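You operate a simulated robot arm through the tools that you are given. There is no shell and no other tool. Be economical: measure what you need, move in short steps, check, and stop when the job is done.

You are at the controls of a simulated two-armed robot. One attempt, no reset.

TASK
Put the 5 MM spacer from the rack ledge on top of the pink shim and the 10 MM spacer on the high rack shelf. Put the white nut cap from the rack ledge on the high rack shelf. Take the ties carton and leave it on top of the beige pine block. Take the red drop pin from the low rack shelf and leave it on the bench end. Fetch the grease cup and stand it on top of the short board. Count the job cards on the steel table top, then put as many of the grit blocks from the steel table top on the wheel bench top. Take the grease tub and put it on the top of the wheel plate. Put the nylon bush on the steel table top away on the parts table top. Fetch the white rag and set it on the steel table top. Any order will do. Set down upright: spacer, nut cap, ties carton, grease cup, nylon bush.

The check looks at the end state, three seconds after you hand in, the way a careful person would. Anything else that was tipped, shoved, dropped, spilled or broken makes it a failure. Lids that push on must go on centred and level and be pressed home; caps that screw on are set level and turned clockwise until they are tight.

THE ROBOT
Two 7-joint arms with two-finger parallel grippers on one trunk, on a base that drives. Base frame: it is fixed to the floor where the robot stands at the start and does not move with it; the origin is under the middle of the robot, x ahead of it, y to its left, z up. Lengths are in mm, angles in degrees, forces in N, time in s.
The left shoulder is at the start at [60, 143, 926], the right one opposite. Places, roughly: bench end [3900, 3600, 900]; drop pin [1000, 1250, 500]; grease cup [4250, 5500, 1000]; grease tub (9x9x4 cm) [4200, 6900, 900]; grit block [4250, 6500, 1000]; high rack shelf [900, 1100, 1200]; job card [4000, 6250, 750]; nylon bush (6x6x10 cm) [4200, 7100, 900]; parts table top [4100, 5100, 800]; pine block [1000, 1000, 750]; short board (44x12x7 cm) [4200, 4700, 900]; steel table top [4100, 6600, 800]; ties carton [1000, 1000, 1250]; top of the wheel plate [300, 8600, 900]; wheel bench top [4200, 7800, 800]; white rag (12x9x5 cm) [2800, 8800, 800]. Payload 1.57 kg a hand.
The tool frame of a hand sits at the grasp point between the pads (the TCP): z along the fingers, y along the line on which they close. The tips reach 30 mm beyond it. The gripper opens to 110 mm. The fingers are 24 mm wide and 12 mm thick; the gripper's body (48 by 112 mm) begins 78 mm behind the TCP.
Orientation is told as [roll, pitch, yaw] about the base's x, y, z axes, in that order, counted from this pose: with the fingers straight down and closing along the base's y, the tool's x points along the base's -x, its y along +y and its z along -z.

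THE INTERFACE
- The arms move only by the tool jog_arm. It takes "left_targets", "right_targets" or both (then of equal length, played together; a hand with none holds still); each is a list of rows, each a list of 7 numbers: the shift along the tool's x, y, z in mm, then the turn, a rotation vector about the tool's x, y, z in degrees, then the opening, from 0 (shut) to 1 (fully open). In form: [[x, y, z, rx, ry, rz, fingers], ...]. A call has 1 to 10 rows; each row is the pose to reach, as a shift and turn from the pose commanded when the call began, along the tool's axes at that moment. A row lasts 0.2 s, in which the tool goes at most 50 mm and 8.6 degrees; a call with a longer step from one row to the next is refused whole, and so is a gripper value outside its range. Where a pose cannot be reached the arm comes as near as it can. A force on the tool above 40 N (or 10 N above the force at the start of the call, whichever is more), or a blocked arm, ends the call early, and 0.2 s more pass. The fingers move at their own pace (about 45 mm/s each) and stop on an object; they squeeze with about 41 N. The grip force told is the motor's: it shows also when the fingers shut on nothing. Time passes only in rows, and 0.2 s behind the last, so rows that repeat a pose let the fingers close. It gives the time, the measured TCP pose, the force on the tool (base axes), the opening and the grip force at its end, in the units of the frame above (readings bear some noise), with the torque about the TCP (base axes, N m) and any sound that the robot's microphone picked up.
- Cameras (640 x 400 px; columns grow to the right, rows downward): "scene" is now at [45.7, 5.6, 1536.1]; the picture's right is [0.07, -1.00, 0.00], its down [-0.76, -0.05, -0.65] and it looks along [0.65, 0.05, -0.76] (base axes); focal length 251 px, centre (320, 200). "left" rides on the left gripper at [70, -16, -141] in its tool frame; the picture's right is [0.23, 0.97, 0.00], its down [-0.86, 0.20, -0.48] and it looks along [-0.47, 0.11, 0.88] (tool axes); focal length 222 px, centre (320, 200). "right" rides on the right gripper at [70, 16, -141] in its tool frame; the picture's right is [-0.23, 0.97, 0.00], its down [-0.85, -0.20, -0.48] and it looks along [-0.47, -0.11, 0.88] (tool axes); focal length 222 px, centre (320, 200). There is no depth. A picture from a camera that has moved, and an enlarged one, comes with that camera's place and axes in the base frame and with its lens.
- capture(camera): a new picture of that camera. It takes no simulated time.
- slide_trunk(by): slides the trunk up (or, below 0, down) by that many mm; the arms and the scene camera ride with it, the base frame stays. It gives what a move gives, with no picture.
- steer(legs): drives the robot by 1 to 6 legs, each [ahead, left, turn to the left] in mm, mm and degrees, along the robot's own axes; the way and the turn of a leg run together, so that a leg with both is an arc; at most 1500 mm and 180 degrees a leg. The arms and the cameras ride along, it lands a little off, and it stops where it bumps. It gives what a move gives.
- pan_tilt(pan, tilt): turns the head with the scene camera to pan (to the left, within 86 degrees either way) and tilt (down, from -29 to 69), counted from straight ahead of the robot. It gives what a move gives.
- inspect(camera, box): a new picture of the part [left, top, right, bottom] of that camera's present view, enlarged. It takes no simulated time.
- sign_off(): hands the job in; it is judged then, once.

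Work in short steps. Places have to be worked out from the pictures, the camera data and where the tool is seen: move nearer, look again, correct. Check each grasp and each placing, and mend what went wrong. You have 546 turns and 334 pictures in all, those below and enlarged ones among them. Open the grippers and draw the arms clear of the work before you hand the job in, unless the task says otherwise.

The tools are called as name(argument=value, ...) on one line, values as JSON. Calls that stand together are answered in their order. jog_arm: Moves the arms, as the interface text tells. Its arguments: {"type":"object","properties":{"left_targets":{"type":"array","items":{"type":"array","items":{"type":"number"}}},"right_targets":{"type":"array","items":{"type":"array","items":{"type":"number"}}}},"required":[]} The other tools are called the same way: slide_trunk (by) slides the trunk up or down; steer (legs) drives the base; pan_tilt (pan, tilt) turns the head that bears the scene camera; capture (camera) takes a picture; inspect (camera, box) takes an enlarged picture of a part of a camera's view; sign_off () hands the job in.

At the start:

```text
t: 0.0
left_position: [453.4, 84.8, 1070.1]
left_orientation: [0.1, 0.0, -0.1]
left_ft_force: [-0.5, -0.2, 0.0]
left_moment: [-0.05, 0.04, -0.03]
left_gripper_width: 110.0
left_finger_force: 0.2
right_position: [483.2, -254.1, 1069.7]
right_orientation: [0.0, 0.0, 0.0]
right_ft_force: [-0.4, 1.2, 0.3]
right_moment: [-0.03, 0.0, 0.01]
right_gripper_width: 110.0
right_finger_force: 0.0
trunk travel left (down, up): [-525.0, 65.0]
robot x, y, heading: [-0.8, -2.8, 0.0]
head pan, tilt: [4.0, 49.6]
```

scene: 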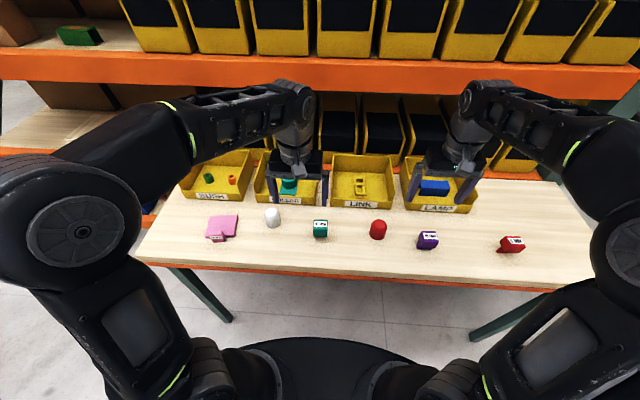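
right: 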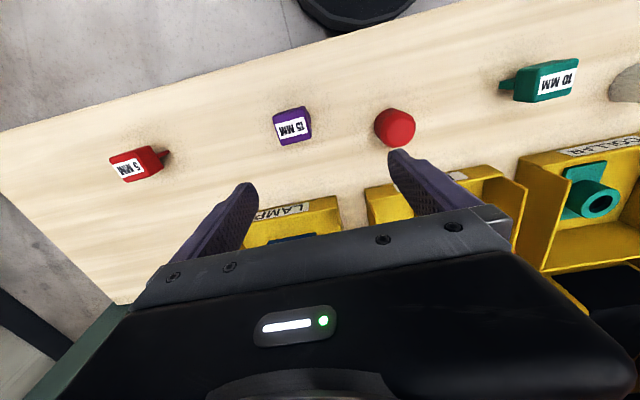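
left: 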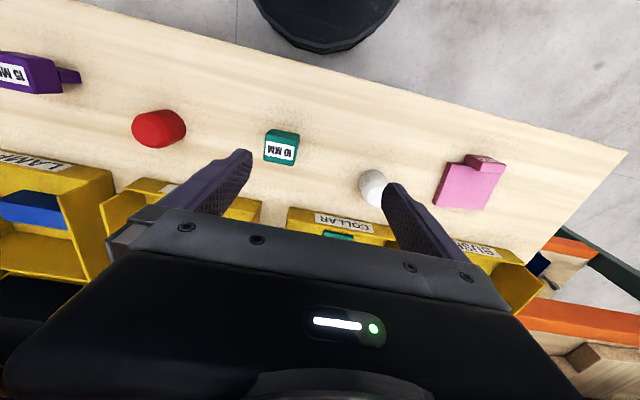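

I start by looking at the ledge closely, since both the labels and the shim matter here.

inspect(camera="scene", box=[180, 140, 560, 280])

inspect(camera="left", box=[240, 100, 540, 280])

pan_tilt(pan=45, tilt=20)

capture(camera="scene")

```text
1.68 times, centred on (370, 210) of scene
camera zoom: at [45.7, 5.6, 1536.1], right [0.07, -1.0, 0.0], down [-0.76, -0.05, -0.65], along [0.65, 0.05, -0.76], focal length 423 px, centre (236, 183)
```

zoom: 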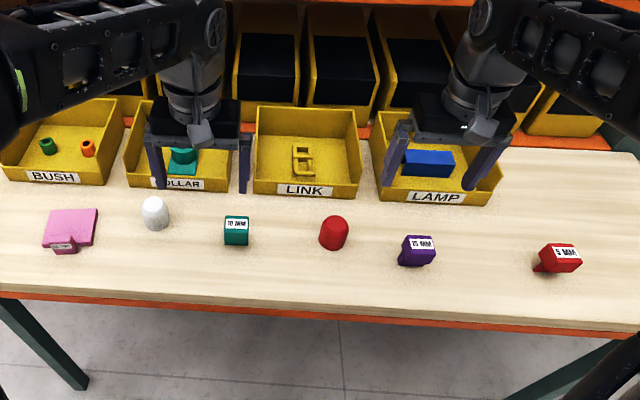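

```text
2.13 times, centred on (390, 190) of left
camera zoom: at [385.0, 68.8, 1210.0], right [-0.23, 0.97, 0.0], down [0.86, 0.2, 0.48], along [0.47, 0.11, -0.88], focal length 474 px, centre (171, 221)
```

zoom: 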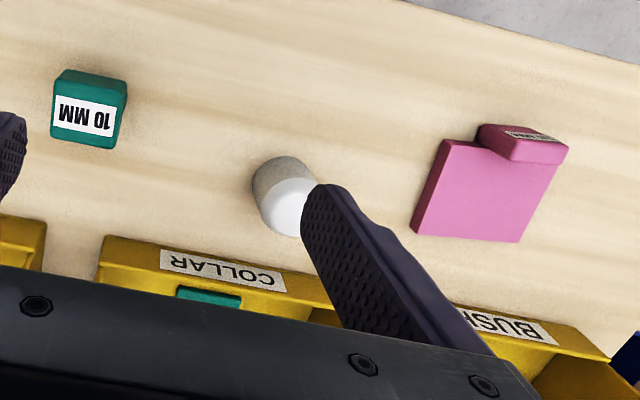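

```text
t: 1.1
left_position: [453.8, 84.3, 1069.6]
left_orientation: [0.0, 0.2, 0.0]
left_ft_force: [-0.4, 0.3, 0.3]
left_moment: [-0.01, 0.0, 0.01]
left_gripper_width: 109.8
left_finger_force: 0.1
right_position: [482.9, -253.5, 1069.3]
right_orientation: [0.0, 0.0, 0.0]
right_ft_force: [0.1, 0.0, 0.7]
right_moment: [-0.04, 0.03, 0.0]
right_gripper_width: 110.0
right_finger_force: 0.1
trunk travel left (down, up): [-525.0, 65.0]
robot x, y, heading: [2.4, 0.4, -0.3]
head pan, tilt: [45.0, 20.0]
```

```text
328 pictures are left
camera scene: at [34.5, 66.0, 1581.1], right [0.71, -0.71, 0.0], down [-0.24, -0.24, -0.94], along [0.66, 0.66, -0.34], focal length 251 px, centre (320, 200)
```

scene: 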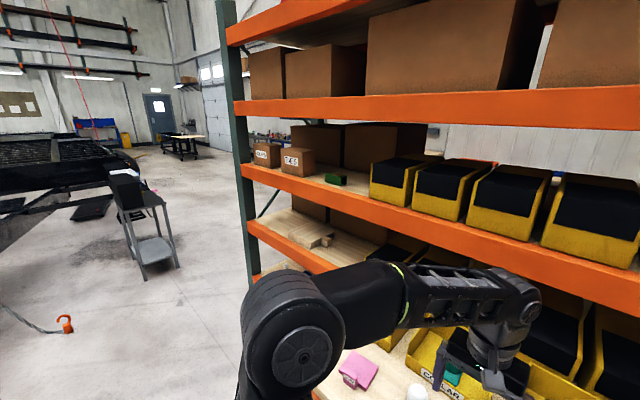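

The rack has a high shelf (with TIES carton and green block), a middle shelf with the wooden block, and lower ones. I zoom in.

inspect(camera="scene", box=[225, 110, 425, 290])

inspect(camera="scene", box=[0, 60, 240, 240])

pan_tilt(pan=85, tilt=10)

capture(camera="scene")

```text
2.22 times, centred on (325, 200) of scene
camera zoom: at [34.5, 66.0, 1581.1], right [0.71, -0.71, 0.0], down [-0.24, -0.24, -0.94], along [0.66, 0.66, -0.34], focal length 558 px, centre (309, 200)
```

zoom: 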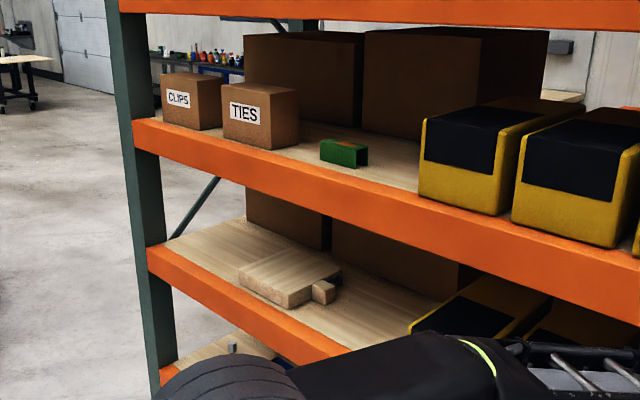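

```text
2.22 times, centred on (120, 150) of scene
camera zoom: at [34.5, 66.0, 1581.1], right [0.71, -0.71, 0.0], down [-0.24, -0.24, -0.94], along [0.66, 0.66, -0.34], focal length 558 px, centre (764, 311)
```

zoom: 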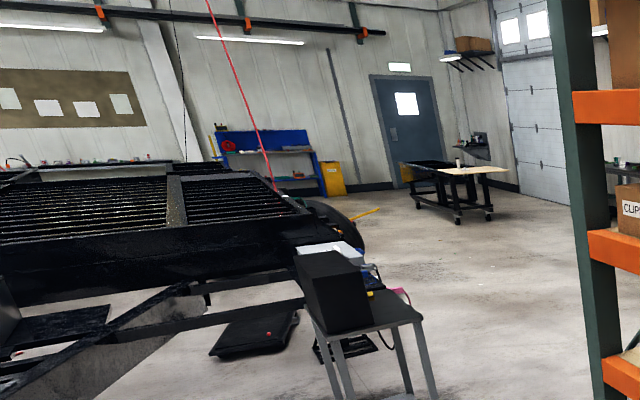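

```text
t: 2.1
left_position: [454.7, 85.4, 1069.8]
left_orientation: [0.0, 0.0, 0.0]
left_ft_force: [-0.3, -0.4, 1.2]
left_moment: [-0.01, -0.04, 0.0]
left_gripper_width: 110.2
left_finger_force: 0.0
right_position: [482.4, -253.4, 1069.9]
right_orientation: [0.0, 0.0, 0.0]
right_ft_force: [-0.1, 0.4, -0.1]
right_moment: [0.01, 0.0, -0.01]
right_gripper_width: 109.9
right_finger_force: 0.1
trunk travel left (down, up): [-525.0, 65.0]
robot x, y, heading: [-1.4, -2.2, 0.2]
head pan, tilt: [85.0, 10.0]
```

```text
325 pictures are left
camera scene: at [-23.3, 92.8, 1597.4], right [1.0, -0.09, 0.0], down [-0.02, -0.17, -0.98], along [0.09, 0.98, -0.17], focal length 251 px, centre (320, 200)
```

scene: 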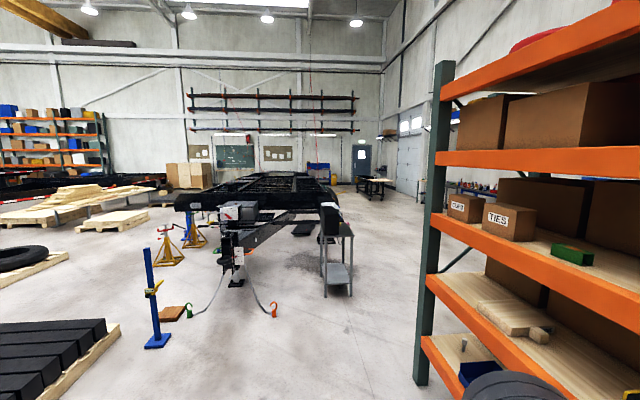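

The two wrist views triangulate the ledge to about z 860 with the spacer tops at about 893. The 5 MM spacer is near [465,-532], so I drive right by 300 to bring it into the right hand's reach and then look.

steer(legs=[[0, -300, 0]])

pan_tilt(pan=0, tilt=50)

capture(camera="right")

capture(camera="scene")

```text
t: 4.2
left_position: [454.4, -216.9, 1070.0]
left_orientation: [0.0, 0.0, 0.0]
left_ft_force: [0.6, -0.6, -0.1]
left_moment: [0.04, -0.02, 0.01]
left_gripper_width: 109.7
left_finger_force: 0.0
right_position: [483.3, -556.2, 1068.7]
right_orientation: [0.2, 0.0, 0.0]
right_ft_force: [0.4, -0.6, -0.3]
right_moment: [0.04, -0.01, 0.04]
right_gripper_width: 110.0
right_finger_force: 0.1
trunk travel left (down, up): [-525.0, 65.0]
robot x, y, heading: [1.4, -303.0, 0.0]
head pan, tilt: [85.0, 10.0]
```

```text
t: 5.8
left_position: [453.9, -217.8, 1070.1]
left_orientation: [0.0, 0.0, 0.0]
left_ft_force: [-0.5, 0.6, 0.1]
left_moment: [0.01, 0.01, 0.0]
left_gripper_width: 110.1
left_finger_force: 0.1
right_position: [483.3, -553.8, 1070.2]
right_orientation: [0.0, 0.0, 0.0]
right_ft_force: [-0.4, 0.4, 0.1]
right_moment: [0.04, -0.01, 0.02]
right_gripper_width: 109.7
right_finger_force: 0.1
trunk travel left (down, up): [-525.0, 65.0]
robot x, y, heading: [-3.2, -302.8, -0.1]
head pan, tilt: [0.0, 50.0]
```

```text
324 pictures are left
camera right: at [413.9, -538.5, 1211.8], right [0.23, 0.97, 0.0], down [0.85, -0.2, 0.48], along [0.47, -0.11, -0.88], focal length 222 px, centre (320, 200)
```

right: 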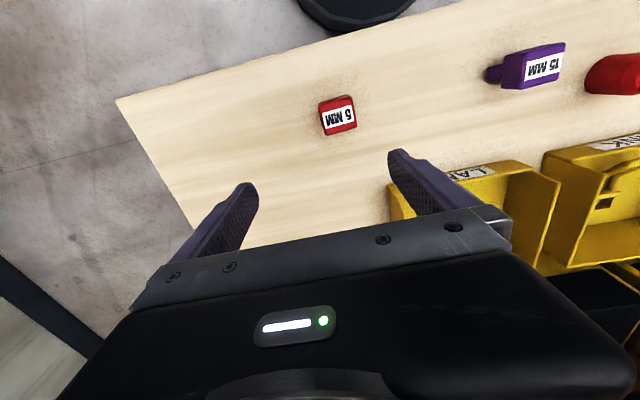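

```text
323 pictures are left
camera scene: at [45.6, -300.9, 1535.6], right [0.0, -1.0, 0.0], down [-0.77, 0.0, -0.64], along [0.64, 0.0, -0.77], focal length 251 px, centre (320, 200)
```

scene: 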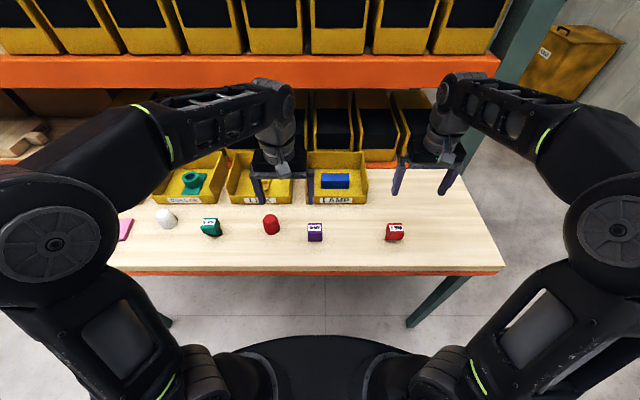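

The 5 MM label is at about [466,-524,893]. I zoom in for its shape and move the right hand above it.

inspect(camera="right", box=[290, 70, 390, 150])

jog_arm(right_targets=[[8, 15, 40, 0, 0, 0, 1], [17, 30, 80, 0, 0, 0, 1], [17, 30, 80, 0, 0, 0, 1]])

capture(camera="right")

capture(camera="scene")

```text
5.00 times, centred on (340, 110) of right
camera zoom: at [413.9, -538.5, 1211.8], right [0.23, 0.97, 0.0], down [0.85, -0.2, 0.48], along [0.47, -0.11, -0.88], focal length 1111 px, centre (220, 650)
```

zoom: 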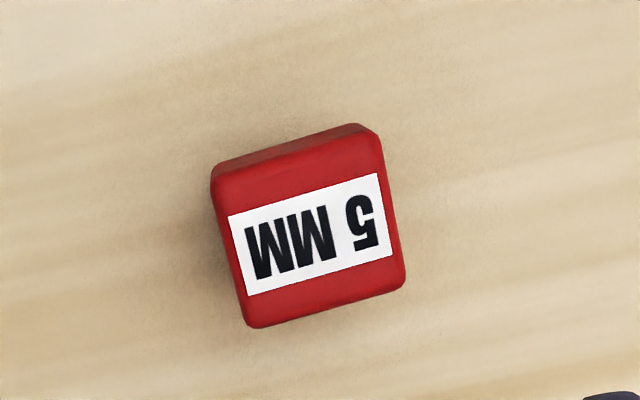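

```text
t: 6.6
left_position: [453.1, -216.2, 1070.0]
left_orientation: [0.1, 0.0, 0.0]
left_ft_force: [-0.7, -0.1, 0.1]
left_moment: [0.01, -0.01, 0.01]
left_gripper_width: 110.1
left_finger_force: 0.1
right_position: [467.4, -523.5, 990.2]
right_orientation: [0.1, 0.0, 0.0]
right_ft_force: [-0.1, 0.6, 0.6]
right_moment: [-0.02, 0.0, 0.02]
right_gripper_width: 109.9
right_finger_force: 0.1
trunk travel left (down, up): [-525.0, 65.0]
robot x, y, heading: [-2.7, -305.7, -0.0]
head pan, tilt: [0.0, 50.0]
```

```text
321 pictures are left
camera right: at [397.3, -507.9, 1132.3], right [0.23, 0.97, 0.0], down [0.85, -0.2, 0.48], along [0.47, -0.11, -0.88], focal length 222 px, centre (320, 200)
```

right: 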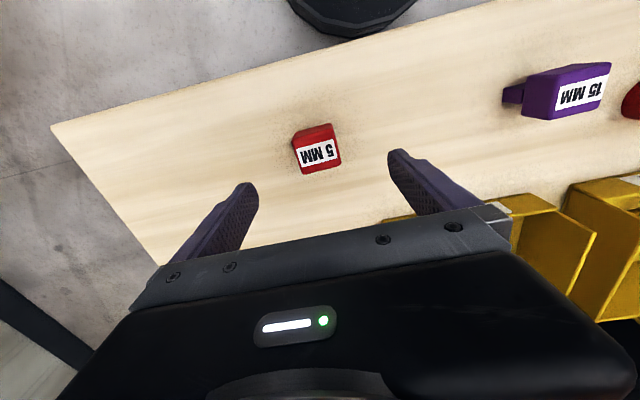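

```text
320 pictures are left
camera scene: at [45.5, -301.0, 1535.5], right [0.0, -1.0, 0.0], down [-0.77, 0.0, -0.64], along [0.64, 0.0, -0.77], focal length 251 px, centre (320, 200)
```

scene: 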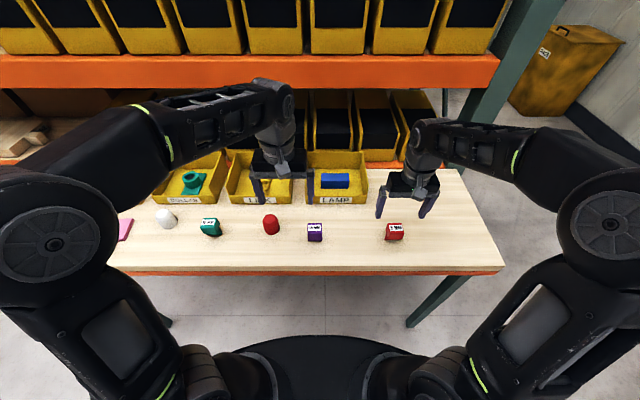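

The spacers seem to have a narrower part below the block; I check on the 15 MM one, seen from the side, and on the shim.

inspect(camera="right", box=[480, 40, 640, 140])

inspect(camera="scene", box=[100, 190, 420, 280])

```text
4.00 times, centred on (560, 90) of right
camera zoom: at [397.3, -507.9, 1132.3], right [0.23, 0.97, 0.0], down [0.85, -0.2, 0.48], along [0.47, -0.11, -0.88], focal length 888 px, centre (-640, 640)
```

zoom: 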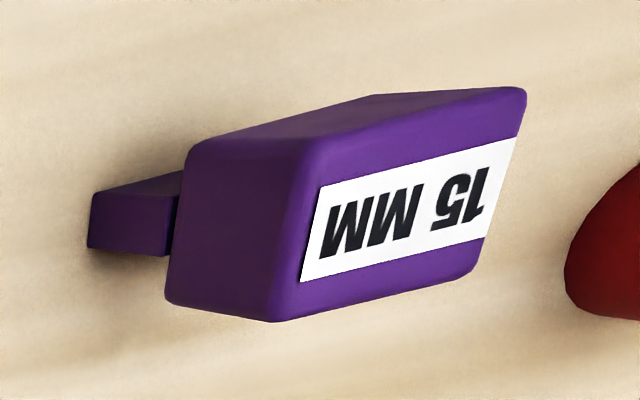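

```text
2.00 times, centred on (260, 235) of scene
camera zoom: at [45.5, -301.0, 1535.5], right [0.0, -1.0, 0.0], down [-0.77, 0.0, -0.64], along [0.64, 0.0, -0.77], focal length 502 px, centre (440, 130)
```

zoom: 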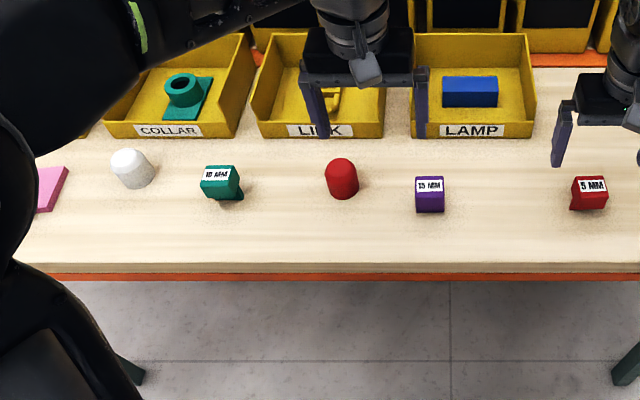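

The spacer is a head block on a narrower foot, about 50 tall, top near z 910. I descend to TCP z 905 and close on the head.

jog_arm(right_targets=[[5, -3, 40, 0, 0, 0, 1], [5, -3, 75, 0, 0, 0, 1], [5, -3, 85, 0, 0, 0, 1], [5, -3, 85, 0, 0, 0, 1]])

capture(camera="right")

inspect(camera="scene", box=[340, 170, 480, 270])

```text
t: 7.6
left_position: [453.5, -217.5, 1069.8]
left_orientation: [0.0, 0.0, 0.0]
left_ft_force: [0.4, 0.5, -0.1]
left_moment: [-0.02, 0.0, 0.0]
left_gripper_width: 110.0
left_finger_force: 0.2
right_position: [460.3, -526.4, 905.2]
right_orientation: [-0.1, 0.1, 0.0]
right_ft_force: [0.3, -0.6, -0.9]
right_moment: [-0.01, 0.02, -0.01]
right_gripper_width: 109.8
right_finger_force: 0.0
trunk travel left (down, up): [-525.0, 65.0]
robot x, y, heading: [0.2, -300.2, -0.0]
head pan, tilt: [0.0, 50.0]
```

```text
317 pictures are left
camera right: at [391.7, -510.7, 1047.4], right [0.23, 0.97, 0.0], down [0.86, -0.2, 0.48], along [0.47, -0.11, -0.88], focal length 222 px, centre (320, 200)
```

right: 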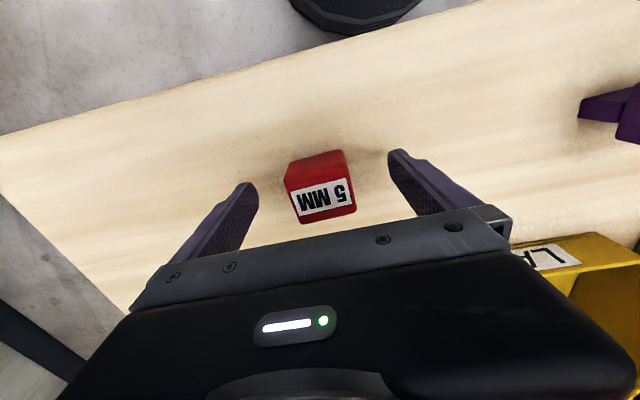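

```text
4.00 times, centred on (410, 220) of scene
camera zoom: at [45.6, -300.9, 1535.5], right [0.0, -1.0, 0.0], down [-0.77, 0.0, -0.64], along [0.64, 0.0, -0.77], focal length 1004 px, centre (-40, 120)
```

zoom: 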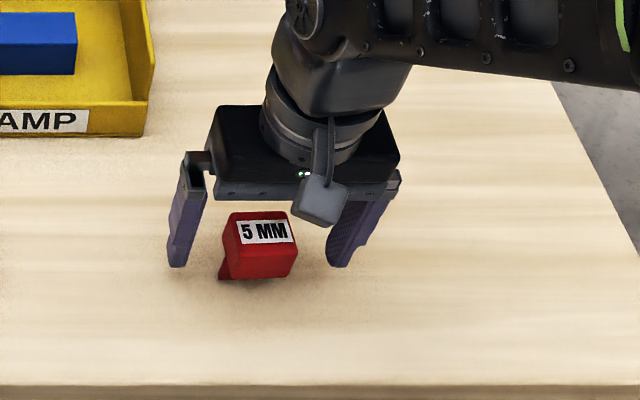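

The head sits centred between the fingers. I close and lift slightly.

jog_arm(right_targets=[[0, 0, 0, 0, 0, 0, 0.6], [0, 0, 0, 0, 0, 0, 0.3], [0, 0, 0, 0, 0, 0, 0], [0, 0, 0, 0, 0, 0, 0], [0, 0, 0, 0, 0, 0, 0], [0, 0, 0, 0, 0, 0, 0]])

jog_arm(right_targets=[[0, 0, -20, 0, 0, 0, 0], [0, 0, -60, 0, 0, 0, 0], [0, 0, -100, 0, 0, 0, 0]])

capture(camera="right")

inspect(camera="scene", box=[340, 130, 480, 230])

```text
t: 9.0
left_position: [453.4, -216.2, 1069.3]
left_orientation: [0.0, 0.0, 0.0]
left_ft_force: [0.6, -0.1, 0.2]
left_moment: [0.01, 0.02, -0.01]
left_gripper_width: 110.2
left_finger_force: 0.1
right_position: [461.3, -526.9, 906.0]
right_orientation: [-0.1, -0.1, 0.0]
right_ft_force: [0.2, -0.8, 0.3]
right_moment: [0.04, 0.0, 0.01]
right_gripper_width: 43.8
right_finger_force: 32.4
trunk travel left (down, up): [-525.0, 65.0]
robot x, y, heading: [0.8, -302.3, -0.0]
head pan, tilt: [0.0, 50.0]
```

```text
t: 9.8
left_position: [453.3, -216.3, 1070.3]
left_orientation: [0.0, -0.1, 0.0]
left_ft_force: [0.2, 0.1, -0.6]
left_moment: [-0.01, -0.02, -0.02]
left_gripper_width: 109.9
left_finger_force: 0.1
right_position: [460.6, -527.5, 1006.2]
right_orientation: [0.0, -0.1, 0.0]
right_ft_force: [0.0, -0.8, 0.5]
right_moment: [0.02, 0.03, -0.05]
right_gripper_width: 0.1
right_finger_force: 21.2
trunk travel left (down, up): [-525.0, 65.0]
robot x, y, heading: [-1.2, -297.7, -0.1]
head pan, tilt: [0.0, 50.0]
```

```text
315 pictures are left
camera right: at [391.4, -511.0, 1147.8], right [0.23, 0.97, 0.0], down [0.85, -0.2, 0.48], along [0.47, -0.11, -0.88], focal length 222 px, centre (320, 200)
```

right: 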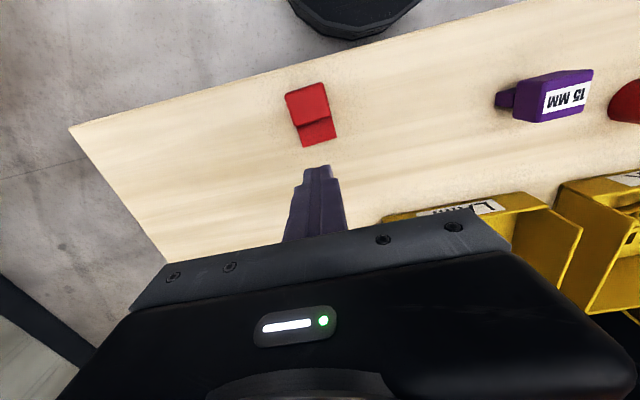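

```text
4.00 times, centred on (410, 180) of scene
camera zoom: at [45.2, -300.8, 1535.5], right [0.0, -1.0, 0.0], down [-0.77, 0.0, -0.64], along [0.64, 0.0, -0.77], focal length 1004 px, centre (-40, 280)
```

zoom: 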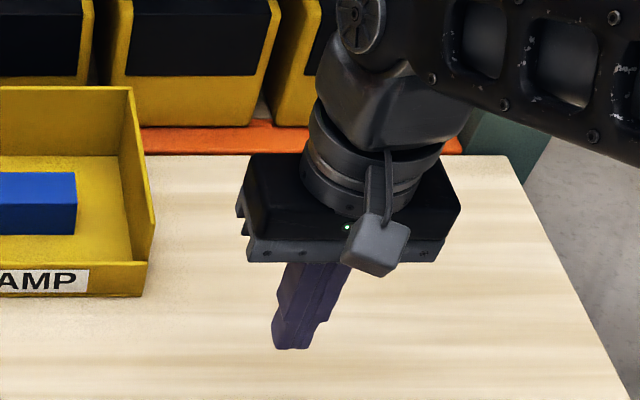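

The fingers slipped off the top and the spacer has tipped over. I look at how it lies and recover it.

inspect(camera="right", box=[260, 60, 380, 160])

jog_arm(right_targets=[[-25, 25, -25, 0, 0, 0, 0.5], [-50, 50, -50, 0, 0, 0, 1]])

inspect(camera="scene", box=[350, 190, 450, 270])

capture(camera="right")

```text
4.00 times, centred on (320, 110) of right
camera zoom: at [391.4, -511.0, 1147.8], right [0.23, 0.97, 0.0], down [0.85, -0.2, 0.48], along [0.47, -0.11, -0.88], focal length 888 px, centre (320, 560)
```

zoom: 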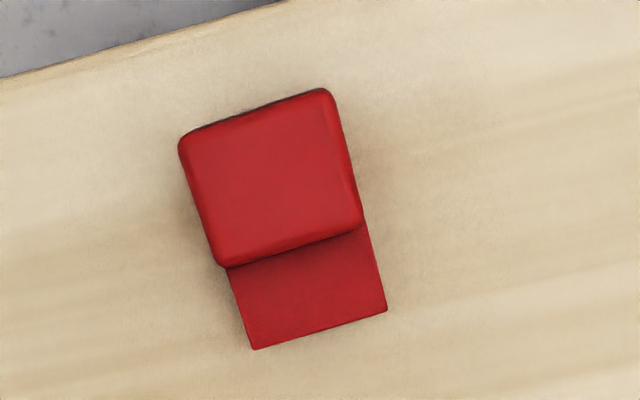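

```text
t: 10.4
left_position: [453.9, -217.1, 1068.8]
left_orientation: [-0.1, 0.1, 0.0]
left_ft_force: [-0.2, -0.5, -0.6]
left_moment: [0.0, 0.01, 0.02]
left_gripper_width: 109.9
left_finger_force: 0.1
right_position: [510.2, -475.9, 1055.1]
right_orientation: [0.0, 0.0, 0.0]
right_ft_force: [1.0, -0.2, -0.1]
right_moment: [-0.03, 0.03, 0.02]
right_gripper_width: 48.0
right_finger_force: 0.1
trunk travel left (down, up): [-525.0, 65.0]
robot x, y, heading: [-1.2, -298.7, -0.1]
head pan, tilt: [0.0, 50.0]
```

```text
5.00 times, centred on (400, 230) of scene
camera zoom: at [46.1, -300.5, 1535.5], right [0.0, -1.0, 0.0], down [-0.77, 0.0, -0.64], along [0.64, 0.0, -0.77], focal length 1255 px, centre (-80, 50)
```

zoom: 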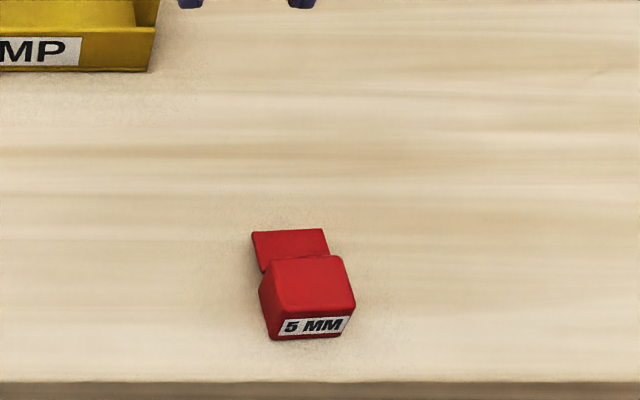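

```text
311 pictures are left
camera right: at [441.4, -460.9, 1197.2], right [0.23, 0.97, 0.0], down [0.86, -0.2, 0.48], along [0.47, -0.11, -0.88], focal length 222 px, centre (320, 200)
```

right: 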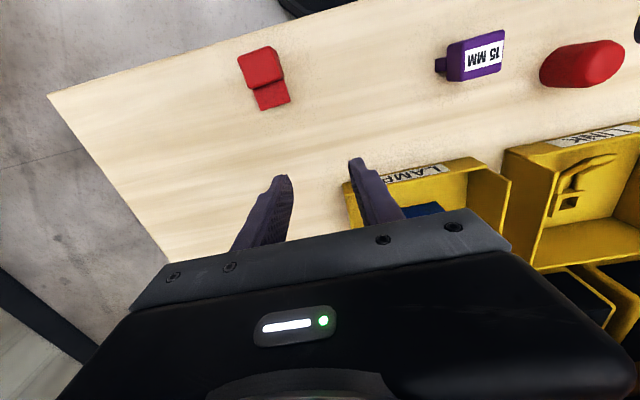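

I need the ledge height exactly, so I shut the fingers and touch the bare ledge gently at about [490,-460].

jog_arm(right_targets=[[20, 16, 0, 0, 0, 0, 0], [20, 16, 50, 0, 0, 0, 0], [20, 16, 100, 0, 0, 0, 0], [20, 16, 140, 0, 0, 0, 0], [20, 16, 150, 0, 0, 0, 0], [20, 16, 157, 0, 0, 0, 0], [20, 16, 164, 0, 0, 0, 0], [20, 16, 171, 0, 0, 0, 0], [20, 16, 178, 0, 0, 0, 0], [20, 16, 185, 0, 0, 0, 0]])

```text
t: 12.5
left_position: [452.1, -216.6, 1071.8]
left_orientation: [0.1, -0.1, 0.0]
left_ft_force: [0.9, 0.6, -0.4]
left_moment: [0.01, 0.02, 0.02]
left_gripper_width: 109.9
left_finger_force: 0.0
right_position: [492.2, -462.1, 880.2]
right_orientation: [0.0, -0.5, 0.1]
right_ft_force: [-14.7, -1.4, 25.7]
right_moment: [-0.07, 0.72, 0.02]
right_gripper_width: 0.2
right_finger_force: 21.4
trunk travel left (down, up): [-525.0, 65.0]
robot x, y, heading: [-0.9, -297.9, -0.1]
head pan, tilt: [0.0, 50.0]
stopped in row 10 (right hand): the force on the tool passed its limit (the readings are from after the stop); the commanded pose is now the measured one
```

The ledge is at z≈850. The spacer lies with its head toward the robot and its foot away, so if I grasp the head with the fingers pointing forward and pitch up 90°, it stands upright. I lift the hand, back the base off and pitch the right hand.

jog_arm(right_targets=[[0, 0, -50, 0, 0, 0, 0], [0, 0, -100, 0, 0, 0, 0], [0, -30, -130, 0, 0, 0, 0.5]])

steer(legs=[[-230, 0, 0]])

jog_arm(right_targets=[[0, 0, 0, 0, -8, 0, 0.7], [0, 0, 0, 0, -16, 0, 0.7], [0, 0, 0, 0, -24, 0, 0.7], [0, 0, 0, 0, -32, 0, 0.7], [0, 0, 0, 0, -40, 0, 0.7], [0, 0, 0, 0, -48, 0, 0.7], [0, 0, 0, 0, -56, 0, 0.7], [0, 0, 0, 0, -64, 0, 0.7], [0, 0, 0, 0, -70, 0, 0.7], [0, 0, 0, 0, -70, 0, 0.7]])

capture(camera="right")

capture(camera="scene")

```text
t: 13.3
left_position: [453.5, -217.6, 1070.2]
left_orientation: [0.0, 0.1, 0.0]
left_ft_force: [-0.8, -0.2, -0.4]
left_moment: [-0.01, 0.01, 0.0]
left_gripper_width: 110.1
left_finger_force: 0.1
right_position: [493.7, -493.1, 1009.6]
right_orientation: [0.1, -0.5, 0.1]
right_ft_force: [-0.1, -0.3, 0.0]
right_moment: [-0.03, 0.02, 0.02]
right_gripper_width: 31.7
right_finger_force: 0.1
trunk travel left (down, up): [-525.0, 65.0]
robot x, y, heading: [0.8, -302.8, 0.1]
head pan, tilt: [0.0, 50.0]
```

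```text
t: 15.1
left_position: [221.1, -216.7, 1070.7]
left_orientation: [0.0, -0.1, 0.0]
left_ft_force: [-0.3, 0.7, 0.6]
left_moment: [-0.01, 0.02, 0.0]
left_gripper_width: 110.1
left_finger_force: 0.0
right_position: [262.2, -491.8, 1009.9]
right_orientation: [0.0, -0.6, -0.1]
right_ft_force: [-0.3, 0.2, -0.2]
right_moment: [0.01, -0.02, 0.0]
right_gripper_width: 55.2
right_finger_force: 0.2
trunk travel left (down, up): [-525.0, 65.0]
robot x, y, heading: [-231.7, -301.4, -0.0]
head pan, tilt: [0.0, 50.0]
```

```text
t: 17.3
left_position: [222.8, -217.5, 1070.3]
left_orientation: [0.3, -0.1, 0.0]
left_ft_force: [-1.0, -0.2, 0.0]
left_moment: [0.05, 0.0, 0.01]
left_gripper_width: 109.8
left_finger_force: 0.0
right_position: [311.5, -489.4, 1013.1]
right_orientation: [0.4, -70.6, -0.2]
right_ft_force: [0.2, 0.5, -0.1]
right_moment: [0.0, 0.04, -0.01]
right_gripper_width: 76.8
right_finger_force: 0.1
right hand out of reach, approached as far as the arm can: row 7, 8, 9, 10
trunk travel left (down, up): [-525.0, 65.0]
robot x, y, heading: [-229.0, -299.6, -0.0]
head pan, tilt: [0.0, 50.0]
```

```text
310 pictures are left
camera right: at [155.2, -473.4, 994.6], right [0.07, 0.97, 0.22], down [-0.17, -0.2, 0.97], along [0.98, -0.11, 0.15], focal length 222 px, centre (320, 200)
```

right: 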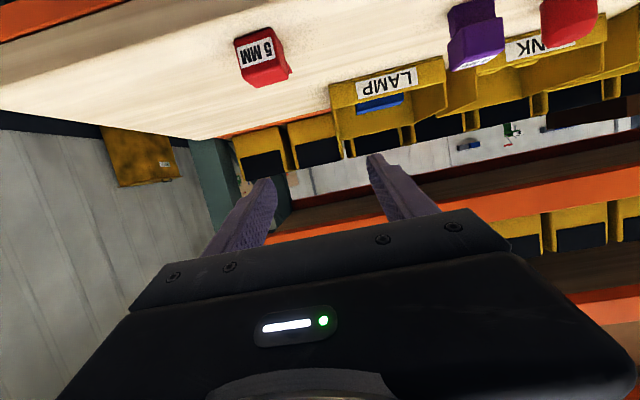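

```text
309 pictures are left
camera scene: at [-186.8, -302.3, 1535.5], right [0.0, -1.0, 0.0], down [-0.77, 0.0, -0.64], along [0.64, 0.0, -0.77], focal length 251 px, centre (320, 200)
```

scene: 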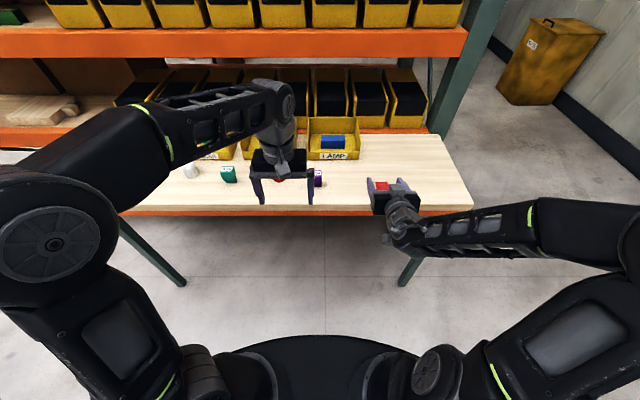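

At -70° the camera would sit low over the ledge; a pitch of -55° for the grasp and +35° for the upright pose is better. I test in the air that +35° is reachable.

jog_arm(right_targets=[[0, 0, -10, 0, 8, 0, 0.7], [0, 0, -20, 0, 16, 0, 0.7], [0, 0, -30, 0, 24, 0, 0.7], [0, 0, -40, 0, 32, 0, 0.7], [0, 0, -50, 0, 40, 0, 0.7], [0, 0, -60, 0, 48, 0, 0.7], [0, 0, -60, 0, 56, 0, 0.7], [0, 0, -60, 0, 64, 0, 0.7], [0, 0, -60, 0, 70, 0, 0.7]])

jog_arm(right_targets=[[0, 0, 0, 0, 8, 0, 0.7], [0, 0, 0, 0, 16, 0, 0.7], [0, 0, 0, 0, 24, 0, 0.7], [0, 0, 0, 0, 32, 0, 0.7], [0, 0, 0, 0, 36, 0, 0.7]])

```text
t: 19.3
left_position: [221.8, -217.2, 1070.2]
left_orientation: [-0.1, -0.1, 0.0]
left_ft_force: [-0.2, 0.1, -0.6]
left_moment: [-0.01, -0.01, 0.02]
left_gripper_width: 110.1
left_finger_force: 0.1
right_position: [254.0, -488.8, 1032.3]
right_orientation: [0.1, -0.3, 0.2]
right_ft_force: [-0.7, -0.3, 0.1]
right_moment: [-0.01, 0.02, 0.0]
right_gripper_width: 77.1
right_finger_force: 0.0
trunk travel left (down, up): [-525.0, 65.0]
robot x, y, heading: [-233.1, -302.8, 0.1]
head pan, tilt: [0.0, 50.0]
```

```text
t: 20.5
left_position: [221.3, -215.9, 1069.5]
left_orientation: [0.0, -0.1, 0.0]
left_ft_force: [-0.1, 0.3, 0.8]
left_moment: [-0.05, 0.0, 0.01]
left_gripper_width: 110.2
left_finger_force: 0.0
right_position: [226.4, -488.8, 1005.6]
right_orientation: [-1.5, 14.9, 3.5]
right_ft_force: [0.1, 0.6, -0.5]
right_moment: [-0.02, 0.06, 0.01]
right_gripper_width: 77.0
right_finger_force: 0.0
right hand out of reach, approached as far as the arm can: row 2, 3, 4, 5
trunk travel left (down, up): [-525.0, 65.0]
robot x, y, heading: [-231.0, -302.9, -0.1]
head pan, tilt: [0.0, 50.0]
```

Here the pitch stops near +15°. I test whether a lower height allows more, in the free space in front of the ledge.

jog_arm(right_targets=[[0, 0, 40, 0, 0, 0, 0.7], [0, 0, 80, 0, 0, 0, 0.7], [0, 0, 110, 0, 0, 0, 0.7], [0, 0, 110, 0, 8, 0, 0.7], [0, 0, 110, 0, 16, 0, 0.7], [0, 0, 110, 0, 16, 0, 0.7]])

```text
t: 21.9
left_position: [222.1, -217.4, 1070.6]
left_orientation: [0.0, -0.1, 0.0]
left_ft_force: [-0.2, -1.2, -0.6]
left_moment: [0.02, -0.03, 0.01]
left_gripper_width: 110.2
left_finger_force: 0.0
right_position: [198.2, -493.3, 898.9]
right_orientation: [-1.7, 30.9, 2.9]
right_ft_force: [0.8, 0.1, 0.8]
right_moment: [0.02, 0.0, -0.03]
right_gripper_width: 77.0
right_finger_force: 0.0
trunk travel left (down, up): [-525.0, 65.0]
robot x, y, heading: [-234.3, -303.4, -0.0]
head pan, tilt: [0.0, 50.0]
```

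At z 900 pitch +31° works. Now I pitch to about -60° while rising, ready to approach the lying spacer.

jog_arm(right_targets=[[15, 0, -25, 0, -8, 0, 0.7], [31, 0, -51, 0, -16, 0, 0.7], [31, 0, -51, 0, -24, 0, 0.7], [31, 0, -51, 0, -32, 0, 0.7], [31, 0, -51, 0, -40, 0, 0.7], [31, 0, -51, 0, -48, 0, 0.7], [31, 0, -51, 0, -56, 0, 0.7], [31, 0, -51, 0, -64, 0, 0.7], [31, 0, -51, 0, -72, 0, 0.7], [31, 0, -51, 0, -80, 0, 0.7]])

jog_arm(right_targets=[[-15, 0, 20, 0, -6, 0, 0.7], [-30, -10, 50, 0, -11, 0, 0.7], [-40, -20, 80, 0, -11, 0, 0.7], [-40, -20, 80, 0, -11, 0, 0.7]])

capture(camera="right")

inspect(camera="scene", box=[340, 130, 480, 230])

```text
t: 24.1
left_position: [222.2, -217.2, 1069.5]
left_orientation: [0.0, 0.0, 0.1]
left_ft_force: [0.5, -0.3, -0.9]
left_moment: [0.0, 0.06, 0.0]
left_gripper_width: 110.3
left_finger_force: 0.0
right_position: [260.2, -492.3, 974.9]
right_orientation: [-2.1, -48.9, 5.4]
right_ft_force: [0.7, 0.3, 0.3]
right_moment: [0.0, 0.03, -0.05]
right_gripper_width: 76.8
right_finger_force: 0.1
right hand out of reach, approached as far as the arm can: row 9, 10
trunk travel left (down, up): [-525.0, 65.0]
robot x, y, heading: [-231.5, -300.7, 0.1]
head pan, tilt: [0.0, 50.0]
```

```text
t: 25.1
left_position: [222.1, -216.2, 1069.6]
left_orientation: [0.0, 0.0, 0.0]
left_ft_force: [0.1, 0.1, -0.3]
left_moment: [-0.03, 0.0, 0.03]
left_gripper_width: 109.8
left_finger_force: 0.1
right_position: [347.2, -505.0, 955.6]
right_orientation: [-3.1, -60.2, 6.6]
right_ft_force: [-0.7, 0.8, 0.3]
right_moment: [0.0, 0.01, -0.02]
right_gripper_width: 76.9
right_finger_force: 0.1
trunk travel left (down, up): [-525.0, 65.0]
robot x, y, heading: [-229.3, -298.3, 0.1]
head pan, tilt: [0.0, 50.0]
```

```text
308 pictures are left
camera right: at [190.2, -499.8, 965.5], right [0.05, 0.98, 0.17], down [0.02, -0.17, 0.98], along [1.0, -0.04, -0.03], focal length 222 px, centre (320, 200)
```

right: 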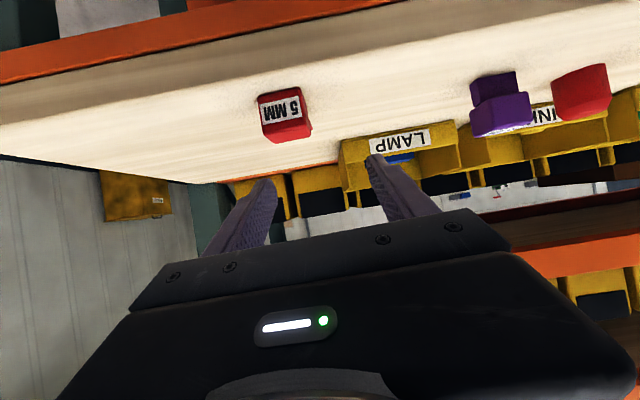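

```text
4.00 times, centred on (410, 180) of scene
camera zoom: at [-186.3, -299.3, 1535.6], right [0.0, -1.0, 0.0], down [-0.77, 0.0, -0.64], along [0.64, 0.0, -0.77], focal length 1004 px, centre (-40, 280)
```

zoom: 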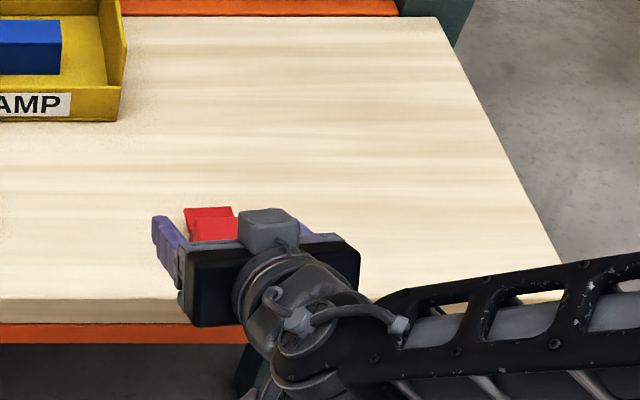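

The spacer's end face is near [395,-528,870]. I correct the small yaw error and move to a pre-grasp 60 mm behind it.

jog_arm(right_targets=[[18, -12, 14, 1.3, 0, 1.6, 0.7], [36, -23, 28, 2.6, 0, 3.3, 0.7], [36, -23, 28, 2.6, 0, 3.3, 0.7]])

capture(camera="right")

```text
t: 25.9
left_position: [222.6, -217.6, 1069.5]
left_orientation: [0.1, 0.0, 0.0]
left_ft_force: [-0.6, -0.1, 0.7]
left_moment: [-0.01, 0.0, -0.01]
left_gripper_width: 110.1
left_finger_force: 0.0
right_position: [356.3, -530.6, 910.9]
right_orientation: [0.1, -60.3, -0.3]
right_ft_force: [0.2, 0.4, -0.4]
right_moment: [-0.01, 0.0, -0.01]
right_gripper_width: 77.1
right_finger_force: 0.1
trunk travel left (down, up): [-525.0, 65.0]
robot x, y, heading: [-231.4, -302.9, -0.1]
head pan, tilt: [0.0, 50.0]
```

```text
306 pictures are left
camera right: at [199.2, -513.7, 920.4], right [0.11, 0.97, 0.2], down [0.01, -0.2, 0.98], along [0.99, -0.11, -0.03], focal length 222 px, centre (320, 200)
```

right: 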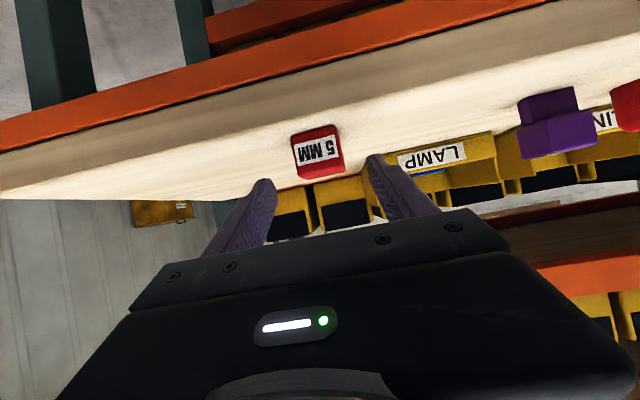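

Centred. I advance 58 mm along the fingers and close firmly.

jog_arm(right_targets=[[1, 1, 30, 0, 0, 0, 0.7], [2, 1, 58, 0, 0, 0, 0.7], [2, 1, 58, 0, 0, 0, 0.4], [2, 1, 58, 0, 0, 0, 0], [2, 1, 58, 0, 0, 0, 0], [2, 1, 58, 0, 0, 0, 0], [2, 1, 58, 0, 0, 0, 0], [2, 1, 58, 0, 0, 0, 0]])

capture(camera="right")

```text
t: 27.7
left_position: [222.2, -216.5, 1069.9]
left_orientation: [0.0, 0.0, 0.0]
left_ft_force: [0.3, -0.4, 0.8]
left_moment: [-0.01, -0.01, 0.01]
left_gripper_width: 110.0
left_finger_force: 0.0
right_position: [405.9, -529.1, 877.9]
right_orientation: [0.2, -60.2, -0.2]
right_ft_force: [0.9, 0.5, 0.7]
right_moment: [-0.02, -0.01, 0.01]
right_gripper_width: 43.2
right_finger_force: 40.5
trunk travel left (down, up): [-525.0, 65.0]
robot x, y, heading: [-231.8, -299.8, 0.0]
head pan, tilt: [0.0, 50.0]
```

```text
305 pictures are left
camera right: at [248.0, -513.0, 889.8], right [0.11, 0.97, 0.2], down [0.01, -0.2, 0.98], along [0.99, -0.11, -0.03], focal length 222 px, centre (320, 200)
```

right: 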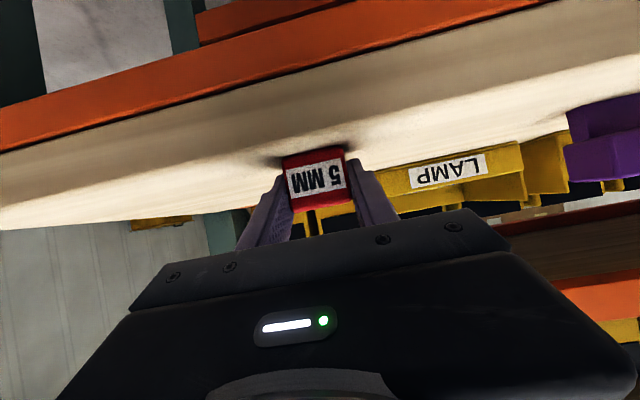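

Firm grip at 40 N. I lift 80 mm straight up.

jog_arm(right_targets=[[-9, 0, -5, 0, 0, 0, 0], [-26, 0, -15, 0, 0, 0, 0], [-52, 0, -30, 0, 0, 0, 0], [-69, 0, -40, 0, 0, 0, 0], [-69, 0, -40, 0, 0, 0, 0]])

capture(camera="right")

```text
t: 28.9
left_position: [222.1, -216.8, 1068.8]
left_orientation: [0.0, 0.0, 0.0]
left_ft_force: [-0.4, 0.0, 0.5]
left_moment: [0.01, 0.0, 0.0]
left_gripper_width: 110.1
left_finger_force: 0.1
right_position: [403.7, -530.5, 960.7]
right_orientation: [0.1, -60.2, -0.2]
right_ft_force: [-0.8, 1.0, -0.3]
right_moment: [-0.03, 0.01, 0.0]
right_gripper_width: 43.0
right_finger_force: 40.9
trunk travel left (down, up): [-525.0, 65.0]
robot x, y, heading: [-231.0, -303.9, -0.1]
head pan, tilt: [0.0, 50.0]
```

```text
304 pictures are left
camera right: at [247.4, -514.4, 970.2], right [0.11, 0.97, 0.2], down [0.01, -0.2, 0.98], along [0.99, -0.11, -0.03], focal length 222 px, centre (320, 200)
```

right: 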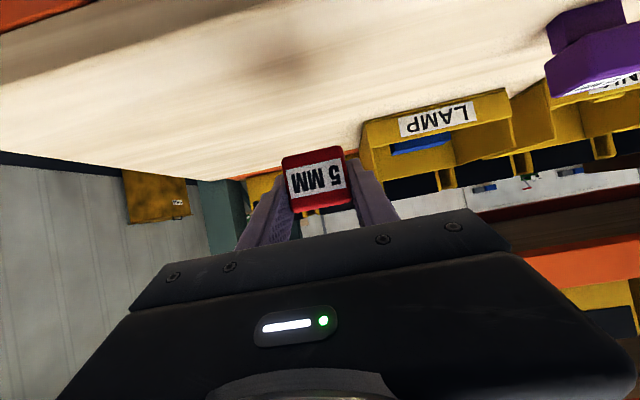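

Held well. I drive 800 mm left at this stand-off toward the shim and look.

steer(legs=[[0, 750, 0]])

capture(camera="scene")

capture(camera="left")

```text
t: 32.9
left_position: [220.9, 530.2, 1070.2]
left_orientation: [0.0, 0.0, 0.0]
left_ft_force: [-0.7, 0.3, -0.4]
left_moment: [-0.02, 0.01, 0.03]
left_gripper_width: 109.8
left_finger_force: 0.0
right_position: [403.1, 216.1, 961.3]
right_orientation: [0.2, -60.2, -0.2]
right_ft_force: [-0.1, 0.5, 0.5]
right_moment: [0.0, 0.01, 0.0]
right_gripper_width: 43.3
right_finger_force: 40.5
trunk travel left (down, up): [-525.0, 65.0]
robot x, y, heading: [-232.3, 445.3, -0.0]
head pan, tilt: [0.0, 50.0]
```

```text
303 pictures are left
camera scene: at [-186.4, 445.3, 1535.5], right [0.0, -1.0, 0.0], down [-0.77, 0.0, -0.64], along [0.64, 0.0, -0.77], focal length 251 px, centre (320, 200)
```

scene: 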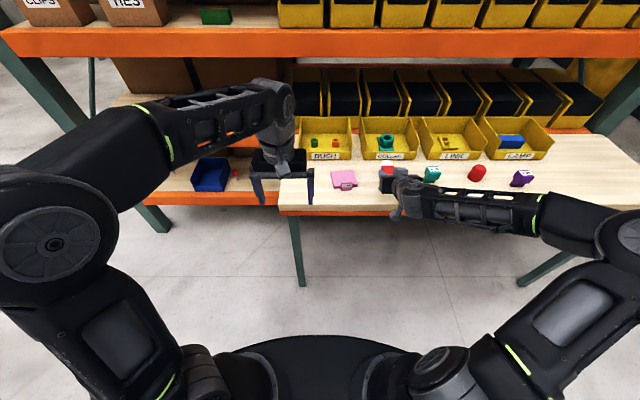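

```text
302 pictures are left
camera left: at [153.0, 514.1, 1209.9], right [-0.23, 0.97, 0.0], down [0.85, 0.2, 0.48], along [0.47, 0.11, -0.88], focal length 222 px, centre (320, 200)
```

left: 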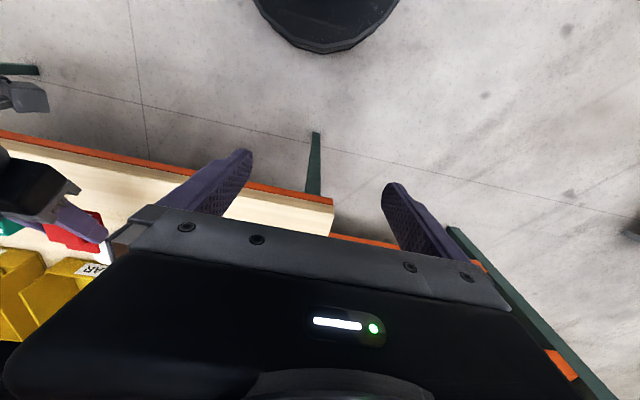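

I zoom in on the shim and on the left shelves.

inspect(camera="scene", box=[300, 150, 400, 220])

inspect(camera="scene", box=[0, 0, 300, 220])

```text
5.71 times, centred on (350, 185) of scene
camera zoom: at [-186.4, 445.3, 1535.5], right [0.0, -1.0, 0.0], down [-0.77, 0.0, -0.64], along [0.64, 0.0, -0.77], focal length 1435 px, centre (149, 286)
```

zoom: 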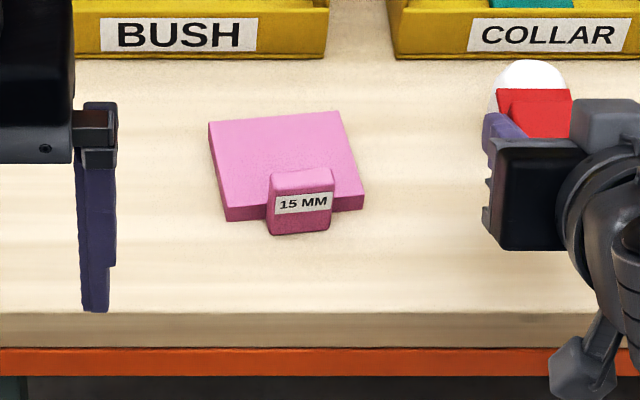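

```text
1.82 times, centred on (150, 110) of scene
camera zoom: at [-186.4, 445.3, 1535.5], right [0.0, -1.0, 0.0], down [-0.77, 0.0, -0.64], along [0.64, 0.0, -0.77], focal length 456 px, centre (629, 364)
```

zoom: 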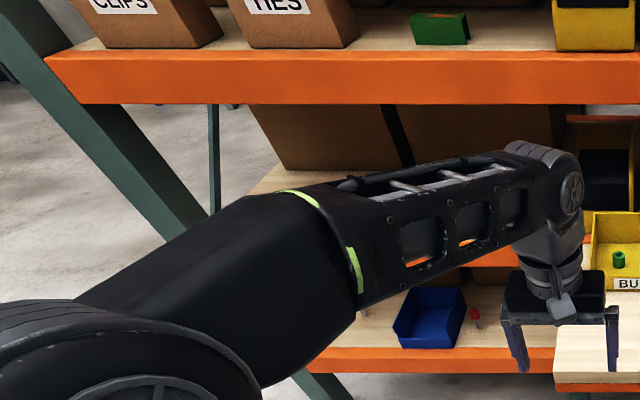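

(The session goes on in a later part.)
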